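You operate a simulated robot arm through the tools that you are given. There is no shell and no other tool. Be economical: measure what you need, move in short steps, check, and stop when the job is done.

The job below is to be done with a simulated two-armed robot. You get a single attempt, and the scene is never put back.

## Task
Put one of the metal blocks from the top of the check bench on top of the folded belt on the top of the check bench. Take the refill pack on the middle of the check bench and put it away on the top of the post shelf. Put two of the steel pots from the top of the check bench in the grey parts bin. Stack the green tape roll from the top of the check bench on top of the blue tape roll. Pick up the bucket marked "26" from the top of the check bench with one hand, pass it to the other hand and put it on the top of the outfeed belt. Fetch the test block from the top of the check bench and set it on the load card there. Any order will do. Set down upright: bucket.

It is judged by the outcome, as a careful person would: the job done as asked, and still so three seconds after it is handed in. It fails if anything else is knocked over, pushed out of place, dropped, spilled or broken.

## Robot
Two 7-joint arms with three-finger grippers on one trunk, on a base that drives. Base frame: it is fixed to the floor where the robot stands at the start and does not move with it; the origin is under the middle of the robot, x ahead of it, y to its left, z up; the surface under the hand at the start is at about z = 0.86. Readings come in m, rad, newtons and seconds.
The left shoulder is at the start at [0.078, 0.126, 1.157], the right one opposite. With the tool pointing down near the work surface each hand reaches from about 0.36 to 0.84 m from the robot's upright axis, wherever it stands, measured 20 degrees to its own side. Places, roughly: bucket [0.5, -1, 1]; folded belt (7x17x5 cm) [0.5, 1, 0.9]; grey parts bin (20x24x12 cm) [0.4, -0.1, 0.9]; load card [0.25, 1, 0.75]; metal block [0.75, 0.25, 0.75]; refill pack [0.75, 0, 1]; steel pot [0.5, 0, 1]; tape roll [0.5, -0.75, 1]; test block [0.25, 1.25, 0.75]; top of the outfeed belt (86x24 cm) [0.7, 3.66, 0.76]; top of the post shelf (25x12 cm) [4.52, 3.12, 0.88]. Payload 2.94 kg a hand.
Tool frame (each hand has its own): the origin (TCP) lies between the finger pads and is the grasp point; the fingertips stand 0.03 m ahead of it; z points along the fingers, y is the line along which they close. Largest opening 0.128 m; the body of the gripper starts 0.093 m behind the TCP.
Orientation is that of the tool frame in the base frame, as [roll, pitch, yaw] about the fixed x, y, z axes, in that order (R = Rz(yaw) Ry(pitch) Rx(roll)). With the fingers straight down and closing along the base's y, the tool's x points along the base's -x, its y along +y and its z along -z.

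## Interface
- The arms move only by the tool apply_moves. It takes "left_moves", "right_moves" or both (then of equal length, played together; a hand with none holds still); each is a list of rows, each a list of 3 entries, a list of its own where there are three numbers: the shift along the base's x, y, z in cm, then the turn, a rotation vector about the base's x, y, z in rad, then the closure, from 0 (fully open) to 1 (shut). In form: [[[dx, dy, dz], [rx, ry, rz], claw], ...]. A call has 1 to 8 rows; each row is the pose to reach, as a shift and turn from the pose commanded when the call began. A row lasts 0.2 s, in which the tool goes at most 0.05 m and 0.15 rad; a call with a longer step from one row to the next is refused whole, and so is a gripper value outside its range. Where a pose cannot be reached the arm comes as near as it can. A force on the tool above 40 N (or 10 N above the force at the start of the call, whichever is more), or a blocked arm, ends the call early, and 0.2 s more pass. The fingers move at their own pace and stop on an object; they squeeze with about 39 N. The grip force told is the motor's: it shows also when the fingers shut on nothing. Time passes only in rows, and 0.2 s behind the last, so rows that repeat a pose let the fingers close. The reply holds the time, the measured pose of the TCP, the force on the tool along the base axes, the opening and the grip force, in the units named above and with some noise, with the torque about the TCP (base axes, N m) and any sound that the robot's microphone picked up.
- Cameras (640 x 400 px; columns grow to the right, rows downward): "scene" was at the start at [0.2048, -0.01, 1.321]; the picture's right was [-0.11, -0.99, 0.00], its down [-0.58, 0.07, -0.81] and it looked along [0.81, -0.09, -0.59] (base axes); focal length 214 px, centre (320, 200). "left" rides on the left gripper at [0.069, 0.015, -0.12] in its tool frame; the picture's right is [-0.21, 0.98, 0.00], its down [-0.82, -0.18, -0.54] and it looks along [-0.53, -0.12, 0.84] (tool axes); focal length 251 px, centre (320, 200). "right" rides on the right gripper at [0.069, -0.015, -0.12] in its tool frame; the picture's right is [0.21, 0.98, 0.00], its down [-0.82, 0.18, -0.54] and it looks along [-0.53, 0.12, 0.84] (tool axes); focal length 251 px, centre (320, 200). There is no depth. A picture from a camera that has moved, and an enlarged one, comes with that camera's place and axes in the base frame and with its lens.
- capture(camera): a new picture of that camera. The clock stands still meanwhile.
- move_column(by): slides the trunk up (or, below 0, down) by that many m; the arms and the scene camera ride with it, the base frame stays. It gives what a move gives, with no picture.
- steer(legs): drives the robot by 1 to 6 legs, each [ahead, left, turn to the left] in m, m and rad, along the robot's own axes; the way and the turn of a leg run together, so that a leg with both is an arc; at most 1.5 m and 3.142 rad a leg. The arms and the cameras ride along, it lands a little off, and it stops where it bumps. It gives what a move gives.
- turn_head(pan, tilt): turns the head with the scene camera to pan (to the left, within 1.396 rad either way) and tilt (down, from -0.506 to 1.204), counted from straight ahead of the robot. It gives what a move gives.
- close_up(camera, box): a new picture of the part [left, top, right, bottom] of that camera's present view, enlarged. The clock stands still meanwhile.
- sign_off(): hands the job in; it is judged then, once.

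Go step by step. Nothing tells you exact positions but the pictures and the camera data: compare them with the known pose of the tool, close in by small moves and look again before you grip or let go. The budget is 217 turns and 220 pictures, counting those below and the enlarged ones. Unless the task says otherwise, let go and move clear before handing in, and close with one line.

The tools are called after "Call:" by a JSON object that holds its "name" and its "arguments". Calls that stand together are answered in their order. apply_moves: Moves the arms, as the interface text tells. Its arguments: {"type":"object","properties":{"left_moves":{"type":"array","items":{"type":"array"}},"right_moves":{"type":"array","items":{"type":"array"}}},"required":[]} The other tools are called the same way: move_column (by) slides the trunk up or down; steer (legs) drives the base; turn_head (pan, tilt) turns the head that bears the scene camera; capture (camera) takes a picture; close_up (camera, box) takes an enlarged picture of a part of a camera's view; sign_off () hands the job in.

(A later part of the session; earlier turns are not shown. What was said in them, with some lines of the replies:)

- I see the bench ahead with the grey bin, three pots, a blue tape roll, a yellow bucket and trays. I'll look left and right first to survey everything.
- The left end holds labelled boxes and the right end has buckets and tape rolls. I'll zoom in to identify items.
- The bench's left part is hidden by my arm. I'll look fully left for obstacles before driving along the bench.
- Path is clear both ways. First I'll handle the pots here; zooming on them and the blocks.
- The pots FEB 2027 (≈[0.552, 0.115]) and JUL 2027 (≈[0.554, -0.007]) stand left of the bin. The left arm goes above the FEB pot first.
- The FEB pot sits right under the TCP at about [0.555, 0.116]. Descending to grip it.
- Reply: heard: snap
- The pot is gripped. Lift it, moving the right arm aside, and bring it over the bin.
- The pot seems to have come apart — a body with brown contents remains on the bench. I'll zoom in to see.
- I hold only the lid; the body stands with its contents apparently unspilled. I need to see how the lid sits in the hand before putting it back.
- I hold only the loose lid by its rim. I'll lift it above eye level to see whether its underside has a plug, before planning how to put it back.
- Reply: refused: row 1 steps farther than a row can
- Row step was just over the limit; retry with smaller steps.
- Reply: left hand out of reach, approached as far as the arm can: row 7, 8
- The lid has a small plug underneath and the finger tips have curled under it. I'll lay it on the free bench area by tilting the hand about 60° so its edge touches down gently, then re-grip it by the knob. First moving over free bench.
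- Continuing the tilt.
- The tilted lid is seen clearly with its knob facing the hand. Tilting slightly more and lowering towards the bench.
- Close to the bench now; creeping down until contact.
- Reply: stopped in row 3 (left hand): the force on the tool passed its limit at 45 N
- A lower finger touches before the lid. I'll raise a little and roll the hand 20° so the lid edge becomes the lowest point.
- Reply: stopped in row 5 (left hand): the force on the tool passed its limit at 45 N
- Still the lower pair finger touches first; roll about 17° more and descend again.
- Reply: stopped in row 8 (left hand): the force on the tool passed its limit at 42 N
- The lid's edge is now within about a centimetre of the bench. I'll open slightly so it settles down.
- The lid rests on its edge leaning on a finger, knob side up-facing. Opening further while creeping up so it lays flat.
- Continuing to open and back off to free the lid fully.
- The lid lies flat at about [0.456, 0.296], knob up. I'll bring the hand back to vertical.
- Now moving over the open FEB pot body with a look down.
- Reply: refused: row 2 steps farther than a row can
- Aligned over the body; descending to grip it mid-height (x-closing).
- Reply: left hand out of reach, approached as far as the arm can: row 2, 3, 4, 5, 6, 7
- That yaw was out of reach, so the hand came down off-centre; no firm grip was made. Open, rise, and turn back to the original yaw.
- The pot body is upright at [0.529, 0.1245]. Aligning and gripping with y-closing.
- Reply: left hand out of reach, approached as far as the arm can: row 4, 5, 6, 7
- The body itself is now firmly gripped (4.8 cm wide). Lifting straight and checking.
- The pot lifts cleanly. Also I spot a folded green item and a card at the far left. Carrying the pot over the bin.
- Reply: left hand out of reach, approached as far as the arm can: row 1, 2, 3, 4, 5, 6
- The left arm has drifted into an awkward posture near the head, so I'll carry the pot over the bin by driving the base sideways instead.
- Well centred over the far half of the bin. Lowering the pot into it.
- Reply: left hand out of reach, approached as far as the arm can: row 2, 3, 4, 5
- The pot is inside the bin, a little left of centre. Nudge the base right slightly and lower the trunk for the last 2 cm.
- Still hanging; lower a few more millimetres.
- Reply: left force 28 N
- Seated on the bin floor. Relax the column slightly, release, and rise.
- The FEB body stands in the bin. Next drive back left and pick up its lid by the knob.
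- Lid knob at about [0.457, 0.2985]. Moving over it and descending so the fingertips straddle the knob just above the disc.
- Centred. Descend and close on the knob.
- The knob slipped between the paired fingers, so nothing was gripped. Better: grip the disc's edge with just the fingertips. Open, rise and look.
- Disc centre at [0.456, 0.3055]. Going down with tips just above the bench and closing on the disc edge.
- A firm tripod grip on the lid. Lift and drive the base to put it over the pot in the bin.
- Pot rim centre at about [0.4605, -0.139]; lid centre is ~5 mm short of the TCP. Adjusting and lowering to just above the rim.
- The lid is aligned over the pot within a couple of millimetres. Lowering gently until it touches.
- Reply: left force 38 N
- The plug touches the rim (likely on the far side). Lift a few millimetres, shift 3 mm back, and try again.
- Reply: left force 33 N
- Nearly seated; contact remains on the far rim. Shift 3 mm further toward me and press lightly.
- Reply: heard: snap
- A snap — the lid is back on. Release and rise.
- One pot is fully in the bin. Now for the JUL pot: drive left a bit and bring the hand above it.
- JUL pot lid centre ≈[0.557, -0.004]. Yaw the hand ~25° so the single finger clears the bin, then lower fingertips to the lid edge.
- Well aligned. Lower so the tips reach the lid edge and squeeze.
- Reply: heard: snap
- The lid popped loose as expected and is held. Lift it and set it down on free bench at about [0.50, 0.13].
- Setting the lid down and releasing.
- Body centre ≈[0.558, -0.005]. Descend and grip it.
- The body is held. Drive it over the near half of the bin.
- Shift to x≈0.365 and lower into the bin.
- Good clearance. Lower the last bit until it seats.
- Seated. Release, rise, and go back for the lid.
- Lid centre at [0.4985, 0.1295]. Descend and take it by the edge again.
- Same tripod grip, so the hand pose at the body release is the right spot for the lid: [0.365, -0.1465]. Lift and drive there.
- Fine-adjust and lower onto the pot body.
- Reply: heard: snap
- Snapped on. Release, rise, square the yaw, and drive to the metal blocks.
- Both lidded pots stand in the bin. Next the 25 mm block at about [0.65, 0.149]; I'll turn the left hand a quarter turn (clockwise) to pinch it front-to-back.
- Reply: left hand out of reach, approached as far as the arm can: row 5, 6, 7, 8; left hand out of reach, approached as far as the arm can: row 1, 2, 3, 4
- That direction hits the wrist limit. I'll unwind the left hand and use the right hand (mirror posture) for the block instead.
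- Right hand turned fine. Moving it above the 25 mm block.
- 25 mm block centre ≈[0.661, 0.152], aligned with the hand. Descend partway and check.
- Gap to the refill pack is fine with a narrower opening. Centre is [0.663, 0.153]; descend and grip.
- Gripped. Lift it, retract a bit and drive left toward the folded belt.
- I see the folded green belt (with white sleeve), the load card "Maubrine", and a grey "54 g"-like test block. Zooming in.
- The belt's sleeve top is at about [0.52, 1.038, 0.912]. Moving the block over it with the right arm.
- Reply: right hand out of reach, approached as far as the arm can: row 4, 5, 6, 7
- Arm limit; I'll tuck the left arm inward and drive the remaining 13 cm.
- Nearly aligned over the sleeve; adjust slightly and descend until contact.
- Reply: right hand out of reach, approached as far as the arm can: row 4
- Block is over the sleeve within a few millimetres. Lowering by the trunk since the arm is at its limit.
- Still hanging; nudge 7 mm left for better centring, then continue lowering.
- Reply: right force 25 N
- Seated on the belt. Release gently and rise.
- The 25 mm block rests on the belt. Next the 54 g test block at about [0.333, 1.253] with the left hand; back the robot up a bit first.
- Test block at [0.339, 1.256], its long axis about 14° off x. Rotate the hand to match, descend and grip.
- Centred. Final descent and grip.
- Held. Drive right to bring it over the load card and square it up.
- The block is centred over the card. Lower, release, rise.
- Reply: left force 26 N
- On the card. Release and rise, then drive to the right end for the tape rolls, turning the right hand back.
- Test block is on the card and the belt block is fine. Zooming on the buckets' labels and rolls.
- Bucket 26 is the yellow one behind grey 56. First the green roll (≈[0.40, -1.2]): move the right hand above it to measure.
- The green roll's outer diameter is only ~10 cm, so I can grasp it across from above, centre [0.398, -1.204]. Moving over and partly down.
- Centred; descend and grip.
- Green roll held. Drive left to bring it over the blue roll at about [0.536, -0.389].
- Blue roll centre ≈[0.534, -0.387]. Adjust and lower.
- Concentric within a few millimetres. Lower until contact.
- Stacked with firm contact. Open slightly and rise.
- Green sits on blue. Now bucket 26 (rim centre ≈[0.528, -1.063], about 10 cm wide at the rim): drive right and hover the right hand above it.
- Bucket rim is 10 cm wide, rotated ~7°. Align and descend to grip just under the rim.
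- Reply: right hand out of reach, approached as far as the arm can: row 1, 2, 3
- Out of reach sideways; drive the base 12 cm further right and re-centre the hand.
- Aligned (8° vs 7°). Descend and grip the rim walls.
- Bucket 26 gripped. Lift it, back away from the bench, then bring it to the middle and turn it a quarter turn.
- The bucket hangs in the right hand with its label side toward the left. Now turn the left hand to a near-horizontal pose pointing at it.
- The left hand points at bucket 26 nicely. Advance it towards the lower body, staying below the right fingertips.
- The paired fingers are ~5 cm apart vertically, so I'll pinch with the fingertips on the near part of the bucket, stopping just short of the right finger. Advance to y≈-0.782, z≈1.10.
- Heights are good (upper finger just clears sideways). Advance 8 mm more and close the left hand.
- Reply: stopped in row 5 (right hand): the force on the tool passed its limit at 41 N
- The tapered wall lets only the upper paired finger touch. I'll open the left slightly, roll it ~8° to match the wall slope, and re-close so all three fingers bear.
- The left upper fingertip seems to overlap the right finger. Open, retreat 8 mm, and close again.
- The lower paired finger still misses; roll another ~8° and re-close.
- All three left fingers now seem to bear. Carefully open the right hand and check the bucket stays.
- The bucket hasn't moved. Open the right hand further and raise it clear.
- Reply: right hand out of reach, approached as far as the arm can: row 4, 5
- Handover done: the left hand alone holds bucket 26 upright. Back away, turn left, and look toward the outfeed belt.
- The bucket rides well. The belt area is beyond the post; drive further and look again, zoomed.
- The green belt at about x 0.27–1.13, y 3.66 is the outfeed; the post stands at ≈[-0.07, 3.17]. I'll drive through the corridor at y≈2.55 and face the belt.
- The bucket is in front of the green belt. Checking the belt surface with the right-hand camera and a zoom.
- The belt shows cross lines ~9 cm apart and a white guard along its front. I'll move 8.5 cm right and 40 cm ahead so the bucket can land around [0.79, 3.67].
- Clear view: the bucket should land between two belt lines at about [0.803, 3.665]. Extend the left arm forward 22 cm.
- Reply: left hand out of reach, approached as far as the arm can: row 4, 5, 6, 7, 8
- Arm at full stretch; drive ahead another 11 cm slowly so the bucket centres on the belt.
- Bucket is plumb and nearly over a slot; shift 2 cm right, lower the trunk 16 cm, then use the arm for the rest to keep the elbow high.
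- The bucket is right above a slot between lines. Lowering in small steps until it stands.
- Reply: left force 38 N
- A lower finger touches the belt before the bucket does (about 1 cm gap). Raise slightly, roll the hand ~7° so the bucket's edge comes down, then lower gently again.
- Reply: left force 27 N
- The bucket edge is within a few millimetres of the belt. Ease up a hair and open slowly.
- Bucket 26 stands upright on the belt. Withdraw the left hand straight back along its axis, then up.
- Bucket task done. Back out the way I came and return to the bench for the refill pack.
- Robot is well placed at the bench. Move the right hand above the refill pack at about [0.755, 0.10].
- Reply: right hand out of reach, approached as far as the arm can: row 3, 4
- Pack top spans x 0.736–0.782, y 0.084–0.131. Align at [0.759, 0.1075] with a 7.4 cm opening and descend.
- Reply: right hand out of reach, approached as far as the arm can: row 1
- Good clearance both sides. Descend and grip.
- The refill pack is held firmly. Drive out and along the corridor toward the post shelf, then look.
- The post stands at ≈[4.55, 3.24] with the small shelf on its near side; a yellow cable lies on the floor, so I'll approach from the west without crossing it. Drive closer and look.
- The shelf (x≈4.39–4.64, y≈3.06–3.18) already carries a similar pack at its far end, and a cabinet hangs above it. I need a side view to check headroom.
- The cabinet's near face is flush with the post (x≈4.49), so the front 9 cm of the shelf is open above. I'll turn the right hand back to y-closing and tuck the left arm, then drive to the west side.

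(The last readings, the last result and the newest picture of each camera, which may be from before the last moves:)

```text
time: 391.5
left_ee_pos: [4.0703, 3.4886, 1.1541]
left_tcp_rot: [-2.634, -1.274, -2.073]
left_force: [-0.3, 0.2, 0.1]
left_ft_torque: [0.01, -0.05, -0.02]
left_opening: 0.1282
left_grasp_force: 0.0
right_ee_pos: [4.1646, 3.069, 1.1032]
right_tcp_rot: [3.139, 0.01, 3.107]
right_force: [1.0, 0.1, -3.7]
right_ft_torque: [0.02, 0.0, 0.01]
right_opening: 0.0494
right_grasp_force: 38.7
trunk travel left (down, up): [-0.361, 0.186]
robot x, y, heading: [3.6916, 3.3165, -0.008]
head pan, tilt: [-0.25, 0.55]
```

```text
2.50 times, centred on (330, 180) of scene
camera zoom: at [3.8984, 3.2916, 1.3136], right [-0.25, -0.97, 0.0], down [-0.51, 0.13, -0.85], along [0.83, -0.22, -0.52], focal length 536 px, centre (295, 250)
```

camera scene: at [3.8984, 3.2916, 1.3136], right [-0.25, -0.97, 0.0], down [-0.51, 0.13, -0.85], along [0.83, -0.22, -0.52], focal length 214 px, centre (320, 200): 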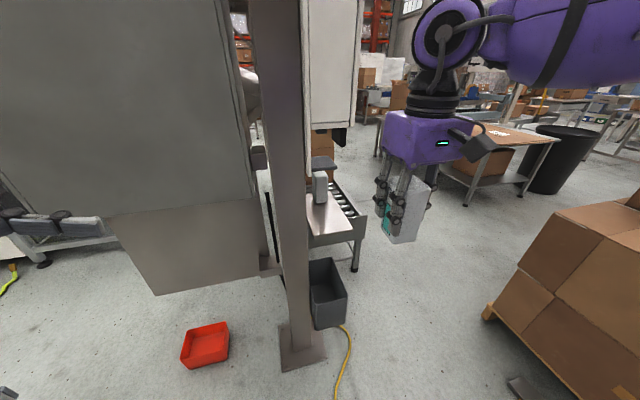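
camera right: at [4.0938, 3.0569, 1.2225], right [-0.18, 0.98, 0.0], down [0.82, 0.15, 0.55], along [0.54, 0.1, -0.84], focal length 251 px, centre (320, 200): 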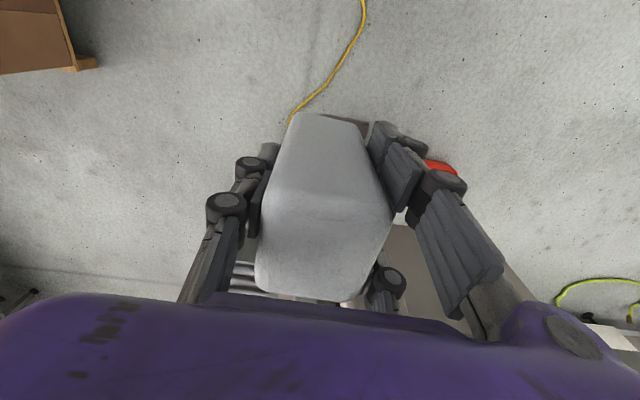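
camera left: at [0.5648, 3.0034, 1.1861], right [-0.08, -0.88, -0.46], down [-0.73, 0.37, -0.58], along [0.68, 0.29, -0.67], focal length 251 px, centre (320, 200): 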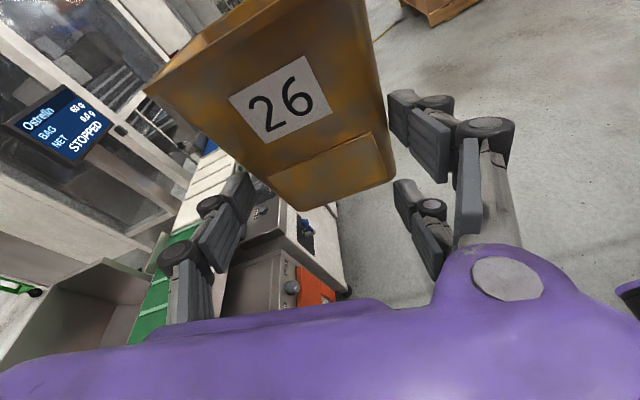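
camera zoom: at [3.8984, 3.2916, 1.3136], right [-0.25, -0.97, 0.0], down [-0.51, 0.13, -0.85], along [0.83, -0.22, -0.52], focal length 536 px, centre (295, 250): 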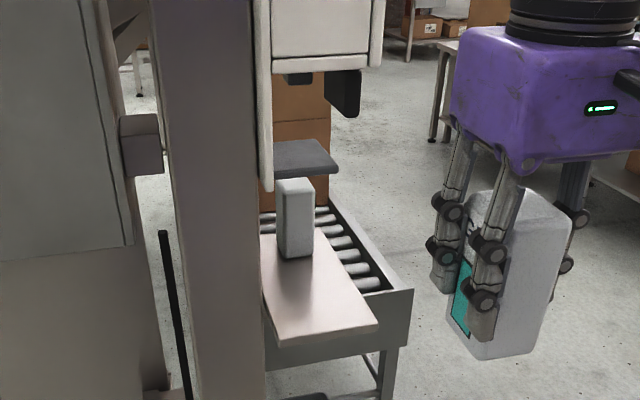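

Shelf front edge is at x≈4.39 (y 3.05–3.18); a dark visor hangs over x≥4.465. I'll place the pack at [4.42, 3.115]. Extending the right arm at height first.

Call:
{"name": "apply_moves", "arguments": {"right_moves": [[[4, 0.8, 0], [0, 0, 0.03], 0.85], [[8, 1.6, 0], [0, 0, 0.03], 0.85], [[12, 2.4, -0.5], [0, 0, 0.03], 0.85], [[16, 3.2, -1], [0, 0, 0.03], 0.85], [[20, 4, -2], [0, 0, 0.03], 0.85], [[23.5, 4.6, -4], [0, 0, 0.03], 0.85], [[25.5, 4.6, -5.5], [0, 0, 0.03], 0.85]]}}

Call:
{"name": "close_up", "arguments": {"camera": "scene", "box": [270, 100, 390, 260]}}

```text
time: 393.1
left_ee_pos: [4.0723, 3.4885, 1.1543]
left_tcp_rot: [-2.636, -1.273, -2.074]
left_force: [0.4, -0.4, -0.5]
left_ft_torque: [0.02, -0.01, 0.01]
left_opening: 0.1278
left_grasp_force: 0.1
right_ee_pos: [4.337, 3.0804, 1.0803]
right_tcp_rot: [3.139, 0.007, 3.138]
right_force: [0.2, 0.4, -3.4]
right_ft_torque: [-0.02, 0.04, 0.01]
right_opening: 0.0494
right_grasp_force: 38.6
right hand out of reach, approached as far as the arm can: row 5, 6, 7
trunk travel left (down, up): [-0.361, 0.186]
robot x, y, heading: [3.6913, 3.3148, -0.007]
head pan, tilt: [-0.25, 0.55]
```

```text
2.50 times, centred on (330, 180) of scene
camera zoom: at [3.8986, 3.2913, 1.3135], right [-0.25, -0.97, 0.0], down [-0.51, 0.13, -0.85], along [0.82, -0.22, -0.52], focal length 536 px, centre (295, 250)
```

zoom: 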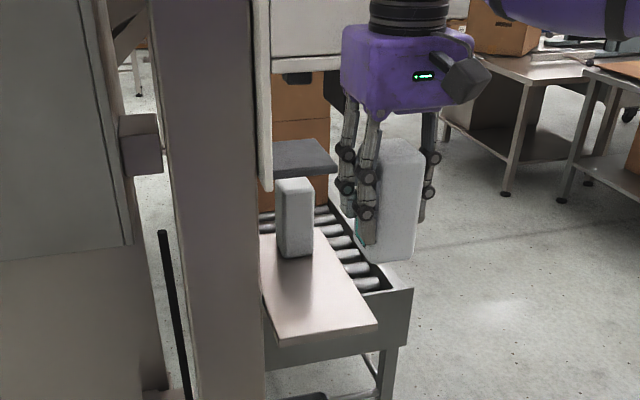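

Arm limit reached; drive the last 8 cm ahead and 3.5 cm left, pulling the left hand back first.

Call:
{"name": "apply_moves", "arguments": {"left_moves": [[[-4, 0, 0], [0, 0, 0], 0], [[-8, 0, 0], [0, 0, 0], 0]]}}

Call:
{"name": "steer", "arguments": {"legs": [[0.083, 0.036, 0]]}}

Call:
{"name": "close_up", "arguments": {"camera": "scene", "box": [260, 90, 410, 270]}}

```text
time: 393.7
left_ee_pos: [3.9892, 3.4909, 1.1531]
left_tcp_rot: [-2.632, -1.273, -2.075]
left_force: [0.8, 0.4, 0.0]
left_ft_torque: [0.02, -0.02, 0.01]
left_opening: 0.1279
left_grasp_force: 0.0
right_ee_pos: [4.3387, 3.0804, 1.0809]
right_tcp_rot: [3.14, 0.011, 3.136]
right_force: [0.1, 0.0, -1.7]
right_ft_torque: [0.02, 0.0, -0.01]
right_opening: 0.0494
right_grasp_force: 39.0
trunk travel left (down, up): [-0.361, 0.186]
robot x, y, heading: [3.6859, 3.3121, -0.008]
head pan, tilt: [-0.25, 0.55]
```

```text
time: 394.6
left_ee_pos: [4.0374, 3.5115, 1.1537]
left_tcp_rot: [-2.63, -1.273, -2.077]
left_force: [-0.6, -0.3, 0.1]
left_ft_torque: [-0.02, 0.02, 0.04]
left_opening: 0.128
left_grasp_force: 0.1
right_ee_pos: [4.3781, 3.0999, 1.0831]
right_tcp_rot: [-3.138, -0.013, 3.138]
right_force: [-10.2, 0.1, 1.0]
right_ft_torque: [0.01, -1.63, 0.15]
right_opening: 0.0493
right_grasp_force: 38.7
trunk travel left (down, up): [-0.361, 0.186]
robot x, y, heading: [3.7349, 3.3383, -0.009]
head pan, tilt: [-0.25, 0.55]
stopped in leg 1: the force on the tool passed its limit at 187 N (the readings are from after the stop); the commanded pose is now the measured one
```

```text
2.22 times, centred on (335, 180) of scene
camera zoom: at [3.9446, 3.3121, 1.3139], right [-0.25, -0.97, 0.0], down [-0.5, 0.13, -0.85], along [0.83, -0.22, -0.52], focal length 477 px, centre (287, 244)
```

zoom: 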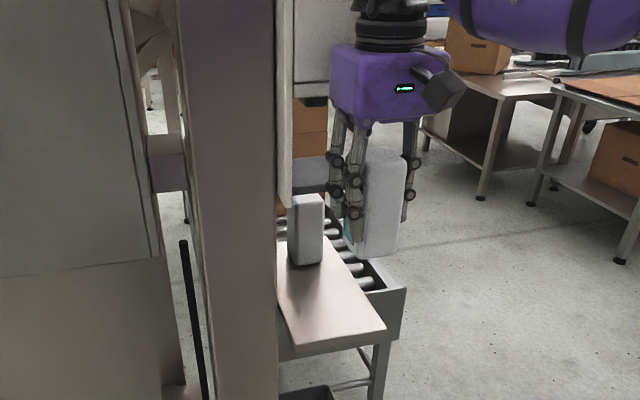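

The hand/wrist touched the hanging cabinet, so vertical placing won't fit. Only the bucket must stand upright, so I'll lay the pack on the shelf: back off and pitch the hand forward so it comes in from the front, under the cabinet.

Call:
{"name": "steer", "arguments": {"legs": [[-0.2, 0, 0.009]]}}

Call:
{"name": "apply_moves", "arguments": {"right_moves": [[[0, 0, 0], [0, -0.14, 0], 0.85], [[0, 0, 0], [0, -0.28, 0], 0.85], [[0, 0, 0], [0, -0.42, 0], 0.85], [[0, 0, 0], [0, -0.56, 0], 0.85], [[0, 0, 0], [0, -0.7, 0], 0.85], [[0, 0, 0], [0, -0.84, 0], 0.85], [[0, 0, 0], [0, -0.98, 0], 0.85], [[0, 0, 0], [0, -1.12, 0], 0.85]]}}

Call:
{"name": "apply_moves", "arguments": {"right_moves": [[[0, 0, 0], [0, -0.14, 0], 0.85], [[0, 0, 0], [0, -0.27, 0], 0.85], [[0, 0, -2], [0, -0.27, 0], 0.85], [[0, 0, -5], [0, -0.27, 0], 0.85]]}}

Call:
{"name": "capture", "arguments": {"camera": "scene"}}

```text
time: 396.2
left_ee_pos: [3.8369, 3.5142, 1.1513]
left_tcp_rot: [-2.633, -1.275, -2.062]
left_force: [-0.6, -0.1, 0.7]
left_ft_torque: [0.0, -0.03, 0.01]
left_opening: 0.1282
left_grasp_force: 0.1
right_ee_pos: [4.1803, 3.1072, 1.0815]
right_tcp_rot: [-3.141, -0.014, -3.137]
right_force: [0.9, 0.9, -2.7]
right_ft_torque: [-0.04, 0.0, 0.01]
right_opening: 0.0494
right_grasp_force: 39.0
trunk travel left (down, up): [-0.361, 0.186]
robot x, y, heading: [3.5436, 3.3322, 0.002]
head pan, tilt: [-0.25, 0.55]
```

```text
time: 398.1
left_ee_pos: [3.8372, 3.514, 1.1526]
left_tcp_rot: [-2.634, -1.275, -2.063]
left_force: [-0.1, -0.6, -0.6]
left_ft_torque: [-0.02, -0.01, 0.0]
left_opening: 0.128
left_grasp_force: 0.1
right_ee_pos: [4.1813, 3.1068, 1.0813]
right_tcp_rot: [-3.132, 1.107, -3.131]
right_force: [0.3, -0.1, -3.4]
right_ft_torque: [0.02, 0.03, -0.02]
right_opening: 0.0494
right_grasp_force: 39.3
trunk travel left (down, up): [-0.361, 0.186]
robot x, y, heading: [3.5374, 3.3356, 0.009]
head pan, tilt: [-0.25, 0.55]
```

```text
time: 399.1
left_ee_pos: [3.8366, 3.5145, 1.1534]
left_tcp_rot: [-2.636, -1.275, -2.064]
left_force: [-0.4, 0.4, -0.1]
left_ft_torque: [-0.01, -0.03, -0.01]
left_opening: 0.1279
left_grasp_force: 0.1
right_ee_pos: [4.1783, 3.108, 1.113]
right_tcp_rot: [-3.092, 1.324, -3.088]
right_force: [0.7, 0.4, -3.1]
right_ft_torque: [-0.03, -0.01, 0.0]
right_opening: 0.0493
right_grasp_force: 38.9
right hand out of reach, approached as far as the arm can: row 2, 3, 4
trunk travel left (down, up): [-0.361, 0.186]
robot x, y, heading: [3.5377, 3.3372, 0.003]
head pan, tilt: [-0.25, 0.55]
```

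```text
15 pictures are left
camera scene: at [3.7466, 3.3144, 1.3136], right [-0.24, -0.97, 0.0], down [-0.51, 0.13, -0.85], along [0.83, -0.21, -0.52], focal length 214 px, centre (320, 200)
```

scene: 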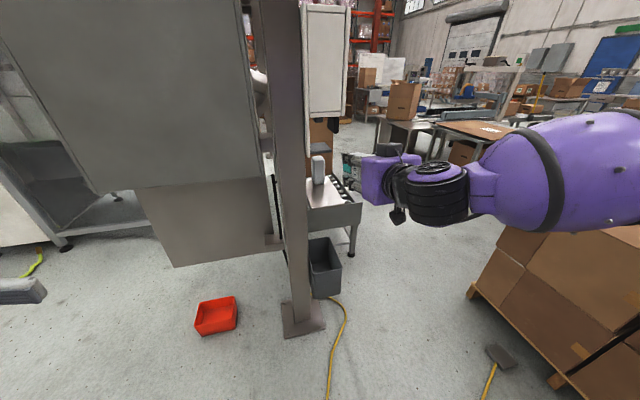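

Pitching works (≈76°). Lower the trunk so the pack passes under the cabinet and visor, then extend forward.

Call:
{"name": "move_column", "arguments": {"by": -0.14}}

Call:
{"name": "apply_moves", "arguments": {"right_moves": [[[3, 0.1, 0], [0.05, 0, 0], 0.85], [[6, 0.2, 0], [0.1, 0, 0], 0.85], [[9, 0.4, 0], [0.15, 0, 0], 0.85], [[12, 0.6, 0], [0.15, 0, 0], 0.85], [[15, 0.8, 0], [0.15, 0, 0], 0.85]]}}

Call:
{"name": "capture", "arguments": {"camera": "scene"}}

```text
time: 400.6
left_ee_pos: [3.8429, 3.5161, 1.0154]
left_tcp_rot: [-2.644, -1.278, -2.045]
left_force: [13.4, -6.7, -4.4]
left_ft_torque: [0.01, 0.03, 0.02]
left_opening: 0.1148
left_grasp_force: 0.2
right_ee_pos: [4.1805, 3.1083, 0.9761]
right_tcp_rot: [-3.092, 1.319, -3.093]
right_force: [0.8, -0.3, -3.9]
right_ft_torque: [0.0, 0.04, 0.01]
right_opening: 0.0492
right_grasp_force: 38.7
trunk travel left (down, up): [-0.224, 0.323]
robot x, y, heading: [3.5408, 3.3342, 0.005]
head pan, tilt: [-0.25, 0.55]
stopped: the force on the tool passed its limit at 41 N (the readings are from after the stop); the commanded pose is now the measured one
```

```text
time: 401.8
left_ee_pos: [3.842, 3.5167, 1.0155]
left_tcp_rot: [-2.644, -1.281, -2.044]
left_force: [22.1, 1.1, -9.2]
left_ft_torque: [-0.42, -0.05, -1.09]
left_opening: 0.1141
left_grasp_force: 0.0
right_ee_pos: [4.3312, 3.1154, 0.9749]
right_tcp_rot: [2.636, 1.283, 2.656]
right_force: [0.3, -0.2, -3.0]
right_ft_torque: [0.01, 0.04, 0.0]
right_opening: 0.0495
right_grasp_force: 38.9
trunk travel left (down, up): [-0.224, 0.323]
robot x, y, heading: [3.539, 3.3383, -0.001]
head pan, tilt: [-0.25, 0.55]
```

```text
14 pictures are left
camera scene: at [3.7838, 3.3155, 1.176], right [-0.24, -0.97, 0.0], down [-0.51, 0.13, -0.85], along [0.83, -0.21, -0.52], focal length 214 px, centre (320, 200)
```

scene: 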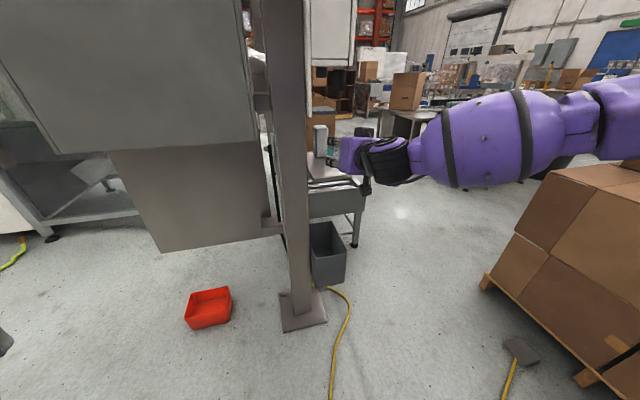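

The left hand touched my own body; I'll move it outward while sliding the pack further in over the shelf.

Call:
{"name": "apply_moves", "arguments": {"left_moves": [[[3, 2, 2], [0, 0, 0], 0], [[6, 4, 4], [0, 0, 0], 0], [[8, 6, 5], [0, 0, 0], 0], [[8, 6, 5], [0, 0, 0], 0]], "right_moves": [[[3, 0, 0], [0, 0, 0], 0.85], [[6, 0, 0], [0, 0, 0], 0.85], [[9, 0, 0], [0, 0, 0], 0.85], [[11.5, 0, 0], [0, 0, 0], 0.85]]}}

Call:
{"name": "close_up", "arguments": {"camera": "scene", "box": [270, 80, 420, 230]}}

```text
time: 402.8
left_ee_pos: [3.9227, 3.575, 1.0631]
left_tcp_rot: [-2.646, -1.279, -2.045]
left_force: [0.2, -0.4, 0.5]
left_ft_torque: [0.01, -0.03, -0.04]
left_opening: 0.1281
left_grasp_force: 0.0
right_ee_pos: [4.4459, 3.1158, 0.975]
right_tcp_rot: [2.633, 1.282, 2.651]
right_force: [0.5, 0.2, -3.3]
right_ft_torque: [0.0, 0.06, 0.0]
right_opening: 0.0492
right_grasp_force: 39.0
trunk travel left (down, up): [-0.224, 0.323]
robot x, y, heading: [3.5379, 3.3392, 0.002]
head pan, tilt: [-0.25, 0.55]
```

```text
2.67 times, centred on (345, 155) of scene
camera zoom: at [3.784, 3.3143, 1.1759], right [-0.24, -0.97, 0.0], down [-0.51, 0.13, -0.85], along [0.83, -0.21, -0.52], focal length 572 px, centre (253, 320)
```

zoom: 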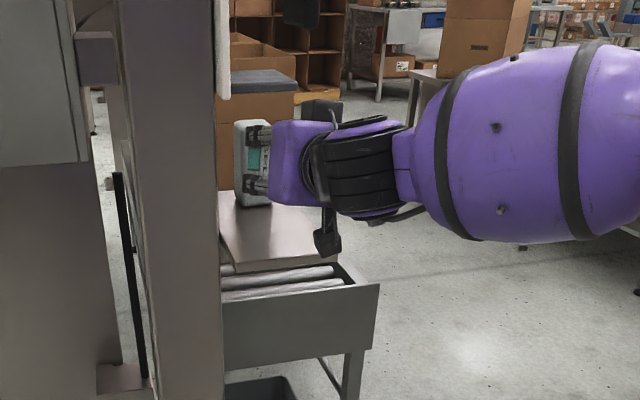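

Pack is over the shelf, under the visor. Lower gently to contact.

Call:
{"name": "apply_moves", "arguments": {"right_moves": [[[0, 0, -2], [0, 0, 0], 0.85], [[0, 0, -3.8], [0, 0, 0], 0.85], [[0, 0, -4.5], [0, 0, 0], 0.85], [[0, 0, -5], [0, 0, 0], 0.85], [[0, 0, -5.4], [0, 0, 0], 0.85]]}}

Call:
{"name": "close_up", "arguments": {"camera": "scene", "box": [270, 80, 420, 230]}}

```text
time: 403.9
left_ee_pos: [3.9218, 3.576, 1.0642]
left_tcp_rot: [-2.645, -1.28, -2.046]
left_force: [0.5, 0.1, -0.1]
left_ft_torque: [0.01, 0.0, -0.04]
left_opening: 0.128
left_grasp_force: 0.0
right_ee_pos: [4.4451, 3.1144, 0.9269]
right_tcp_rot: [2.647, 1.276, 2.668]
right_force: [0.3, -1.1, -2.7]
right_ft_torque: [0.0, 0.02, 0.01]
right_opening: 0.0493
right_grasp_force: 39.3
right hand out of reach, approached as far as the arm can: row 5
trunk travel left (down, up): [-0.224, 0.323]
robot x, y, heading: [3.5368, 3.3348, 0.003]
head pan, tilt: [-0.25, 0.55]
```

```text
2.67 times, centred on (345, 155) of scene
camera zoom: at [3.7834, 3.3149, 1.1761], right [-0.24, -0.97, 0.0], down [-0.51, 0.13, -0.85], along [0.83, -0.21, -0.52], focal length 572 px, centre (253, 320)
```

zoom: 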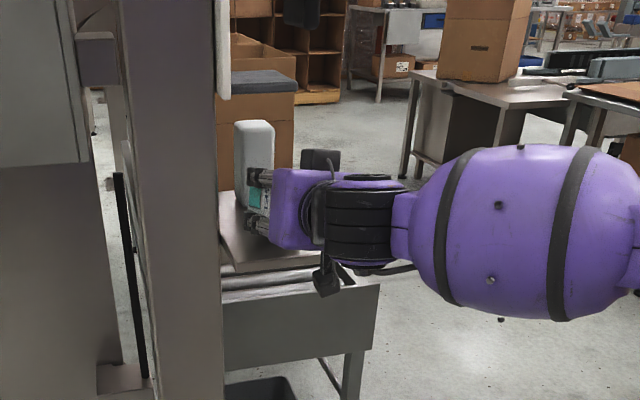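

Nearly down; finish with the trunk in small steps.

Call:
{"name": "move_column", "arguments": {"by": -0.005}}

Call:
{"name": "move_column", "arguments": {"by": -0.004}}

Call:
{"name": "move_column", "arguments": {"by": -0.003}}

```text
time: 404.5
left_ee_pos: [3.9217, 3.5765, 1.0605]
left_tcp_rot: [-2.645, -1.277, -2.046]
left_force: [0.1, -0.4, 0.1]
left_ft_torque: [0.03, -0.02, -0.04]
left_opening: 0.1281
left_grasp_force: 0.0
right_ee_pos: [4.4443, 3.1136, 0.9238]
right_tcp_rot: [2.638, 1.28, 2.66]
right_force: [0.1, 0.6, -2.3]
right_ft_torque: [0.01, 0.02, -0.01]
right_opening: 0.0495
right_grasp_force: 39.0
trunk travel left (down, up): [-0.219, 0.328]
robot x, y, heading: [3.5369, 3.3374, 0.001]
head pan, tilt: [-0.25, 0.55]
```

```text
time: 405.0
left_ee_pos: [3.9221, 3.5768, 1.0572]
left_tcp_rot: [-2.642, -1.278, -2.048]
left_force: [-0.3, 0.9, 0.5]
left_ft_torque: [-0.02, -0.05, 0.0]
left_opening: 0.1281
left_grasp_force: 0.1
right_ee_pos: [4.4445, 3.115, 0.9196]
right_tcp_rot: [2.641, 1.28, 2.664]
right_force: [-0.1, 1.0, -2.2]
right_ft_torque: [-0.02, -0.03, 0.02]
right_opening: 0.0493
right_grasp_force: 38.6
trunk travel left (down, up): [-0.215, 0.332]
robot x, y, heading: [3.5389, 3.3395, 0.001]
head pan, tilt: [-0.25, 0.55]
```

```text
time: 405.5
left_ee_pos: [3.9211, 3.5764, 1.0538]
left_tcp_rot: [-2.643, -1.281, -2.047]
left_force: [0.2, -1.0, -0.1]
left_ft_torque: [-0.01, -0.04, 0.01]
left_opening: 0.1278
left_grasp_force: 0.0
right_ee_pos: [4.4442, 3.1158, 0.9204]
right_tcp_rot: [2.635, 1.282, 2.657]
right_force: [2.1, -0.7, 4.6]
right_ft_torque: [-0.2, -0.52, 0.01]
right_opening: 0.0496
right_grasp_force: 38.7
trunk travel left (down, up): [-0.212, 0.335]
robot x, y, heading: [3.5391, 3.3409, 0.003]
head pan, tilt: [-0.25, 0.55]
```

The pack's end is on the shelf. Open slowly so it settles.

Call:
{"name": "apply_moves", "arguments": {"right_moves": [[[0, 0, 0], [0, 0, 0], 0.6], [[0, 0, 0], [0, 0, 0], 0.57], [[0, 0, 0], [0, 0, 0], 0.54], [[0, 0, 0], [0, 0, 0], 0.5], [[0, 0, 0], [0, 0, 0], 0.45]]}}

Call:
{"name": "close_up", "arguments": {"camera": "scene", "box": [290, 100, 390, 200]}}

```text
time: 406.7
left_ee_pos: [3.9205, 3.5754, 1.0542]
left_tcp_rot: [-2.642, -1.279, -2.046]
left_force: [-0.2, -0.8, -0.6]
left_ft_torque: [0.01, 0.0, 0.02]
left_opening: 0.1279
left_grasp_force: 0.0
right_ee_pos: [4.4441, 3.1142, 0.9174]
right_tcp_rot: [2.642, 1.278, 2.662]
right_force: [0.0, 0.2, -1.4]
right_ft_torque: [-0.01, -0.01, 0.02]
right_opening: 0.0703
right_grasp_force: 0.1
trunk travel left (down, up): [-0.212, 0.335]
robot x, y, heading: [3.5404, 3.3372, 0.005]
head pan, tilt: [-0.25, 0.55]
```

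```text
4.00 times, centred on (340, 150) of scene
camera zoom: at [3.7871, 3.3151, 1.163], right [-0.24, -0.97, 0.0], down [-0.51, 0.13, -0.85], along [0.83, -0.21, -0.52], focal length 858 px, centre (240, 400)
```

zoom: 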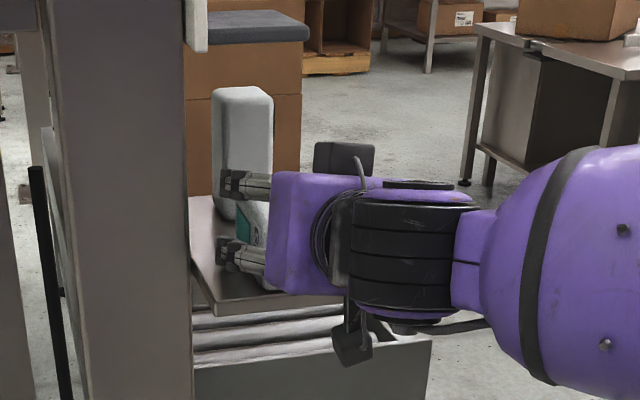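

The pack has settled between the open fingers. Open a bit more and withdraw straight back.

Call:
{"name": "apply_moves", "arguments": {"right_moves": [[[0, 0, 0.1], [0, 0, 0], 0.35], [[0, 0, 0.2], [0, 0, 0], 0.3], [[-3, 0, 0.8], [0, 0, 0], 0.3], [[-7, 0, 1.8], [0, 0, 0], 0.3], [[-11, 0, 3], [0, 0, 0], 0.3], [[-15, -0.5, 4], [0, 0, 0], 0.3], [[-19, -1, 4], [0, 0, 0], 0.3]]}}

Call:
{"name": "close_up", "arguments": {"camera": "scene", "box": [290, 100, 390, 200]}}

```text
time: 408.3
left_ee_pos: [3.9199, 3.5755, 1.0545]
left_tcp_rot: [-2.639, -1.281, -2.05]
left_force: [-0.7, 0.7, 0.4]
left_ft_torque: [0.02, -0.01, 0.06]
left_opening: 0.1281
left_grasp_force: 0.0
right_ee_pos: [4.2508, 3.1083, 0.9586]
right_tcp_rot: [2.651, 1.271, 2.673]
right_force: [-0.3, -0.3, -0.7]
right_ft_torque: [0.0, -0.09, 0.01]
right_opening: 0.0897
right_grasp_force: 0.0
trunk travel left (down, up): [-0.212, 0.335]
robot x, y, heading: [3.5375, 3.339, 0.005]
head pan, tilt: [-0.25, 0.55]
```

```text
4.00 times, centred on (340, 150) of scene
camera zoom: at [3.7862, 3.3152, 1.1633], right [-0.24, -0.97, 0.0], down [-0.51, 0.13, -0.85], along [0.83, -0.21, -0.52], focal length 858 px, centre (240, 400)
```

zoom: 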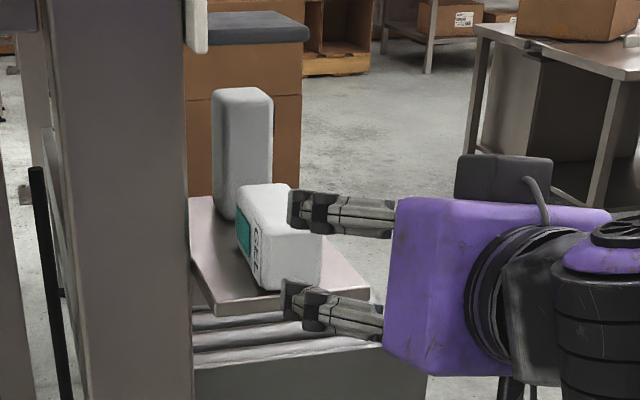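

The pack lies securely on the shelf and the hand is free. Back away and take a last look.

Call:
{"name": "steer", "arguments": {"legs": [[-0.4, 0, 0]]}}

Call:
{"name": "close_up", "arguments": {"camera": "scene", "box": [240, 80, 440, 240]}}

```text
time: 410.8
left_ee_pos: [3.5249, 3.5756, 1.0538]
left_tcp_rot: [-2.642, -1.279, -2.052]
left_force: [0.3, -0.7, -0.5]
left_ft_torque: [0.02, 0.01, 0.02]
left_opening: 0.128
left_grasp_force: 0.0
right_ee_pos: [3.8558, 3.1049, 0.9587]
right_tcp_rot: [2.655, 1.275, 2.671]
right_force: [0.2, 0.4, 0.2]
right_ft_torque: [0.01, -0.01, -0.02]
right_opening: 0.0897
right_grasp_force: 0.1
trunk travel left (down, up): [-0.212, 0.335]
robot x, y, heading: [3.1444, 3.3351, 0.004]
head pan, tilt: [-0.25, 0.55]
```

```text
2.50 times, centred on (340, 160) of scene
camera zoom: at [3.3906, 3.3138, 1.1631], right [-0.25, -0.97, 0.0], down [-0.51, 0.13, -0.85], along [0.83, -0.21, -0.52], focal length 536 px, centre (270, 300)
```

zoom: 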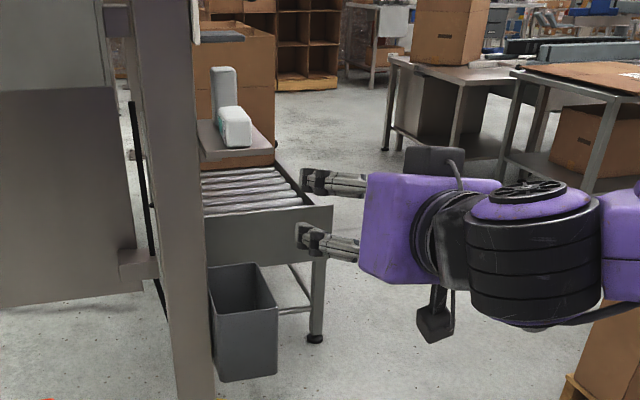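

The pack rests on the post shelf, and every other item was seen in place when I left it. Both hands are clear, so I'm handing in.

Call:
{"name": "sign_off", "arguments": {}}

```text
The job is handed in.
```

All six parts of the job are done and handed in, but three things did not go cleanly: both pots' lids came off while I moved them and I snapped them back on, the hand bumped the cabinet above the post shelf once, and the refill pack is lying on its side because there wasn't room to stand it.
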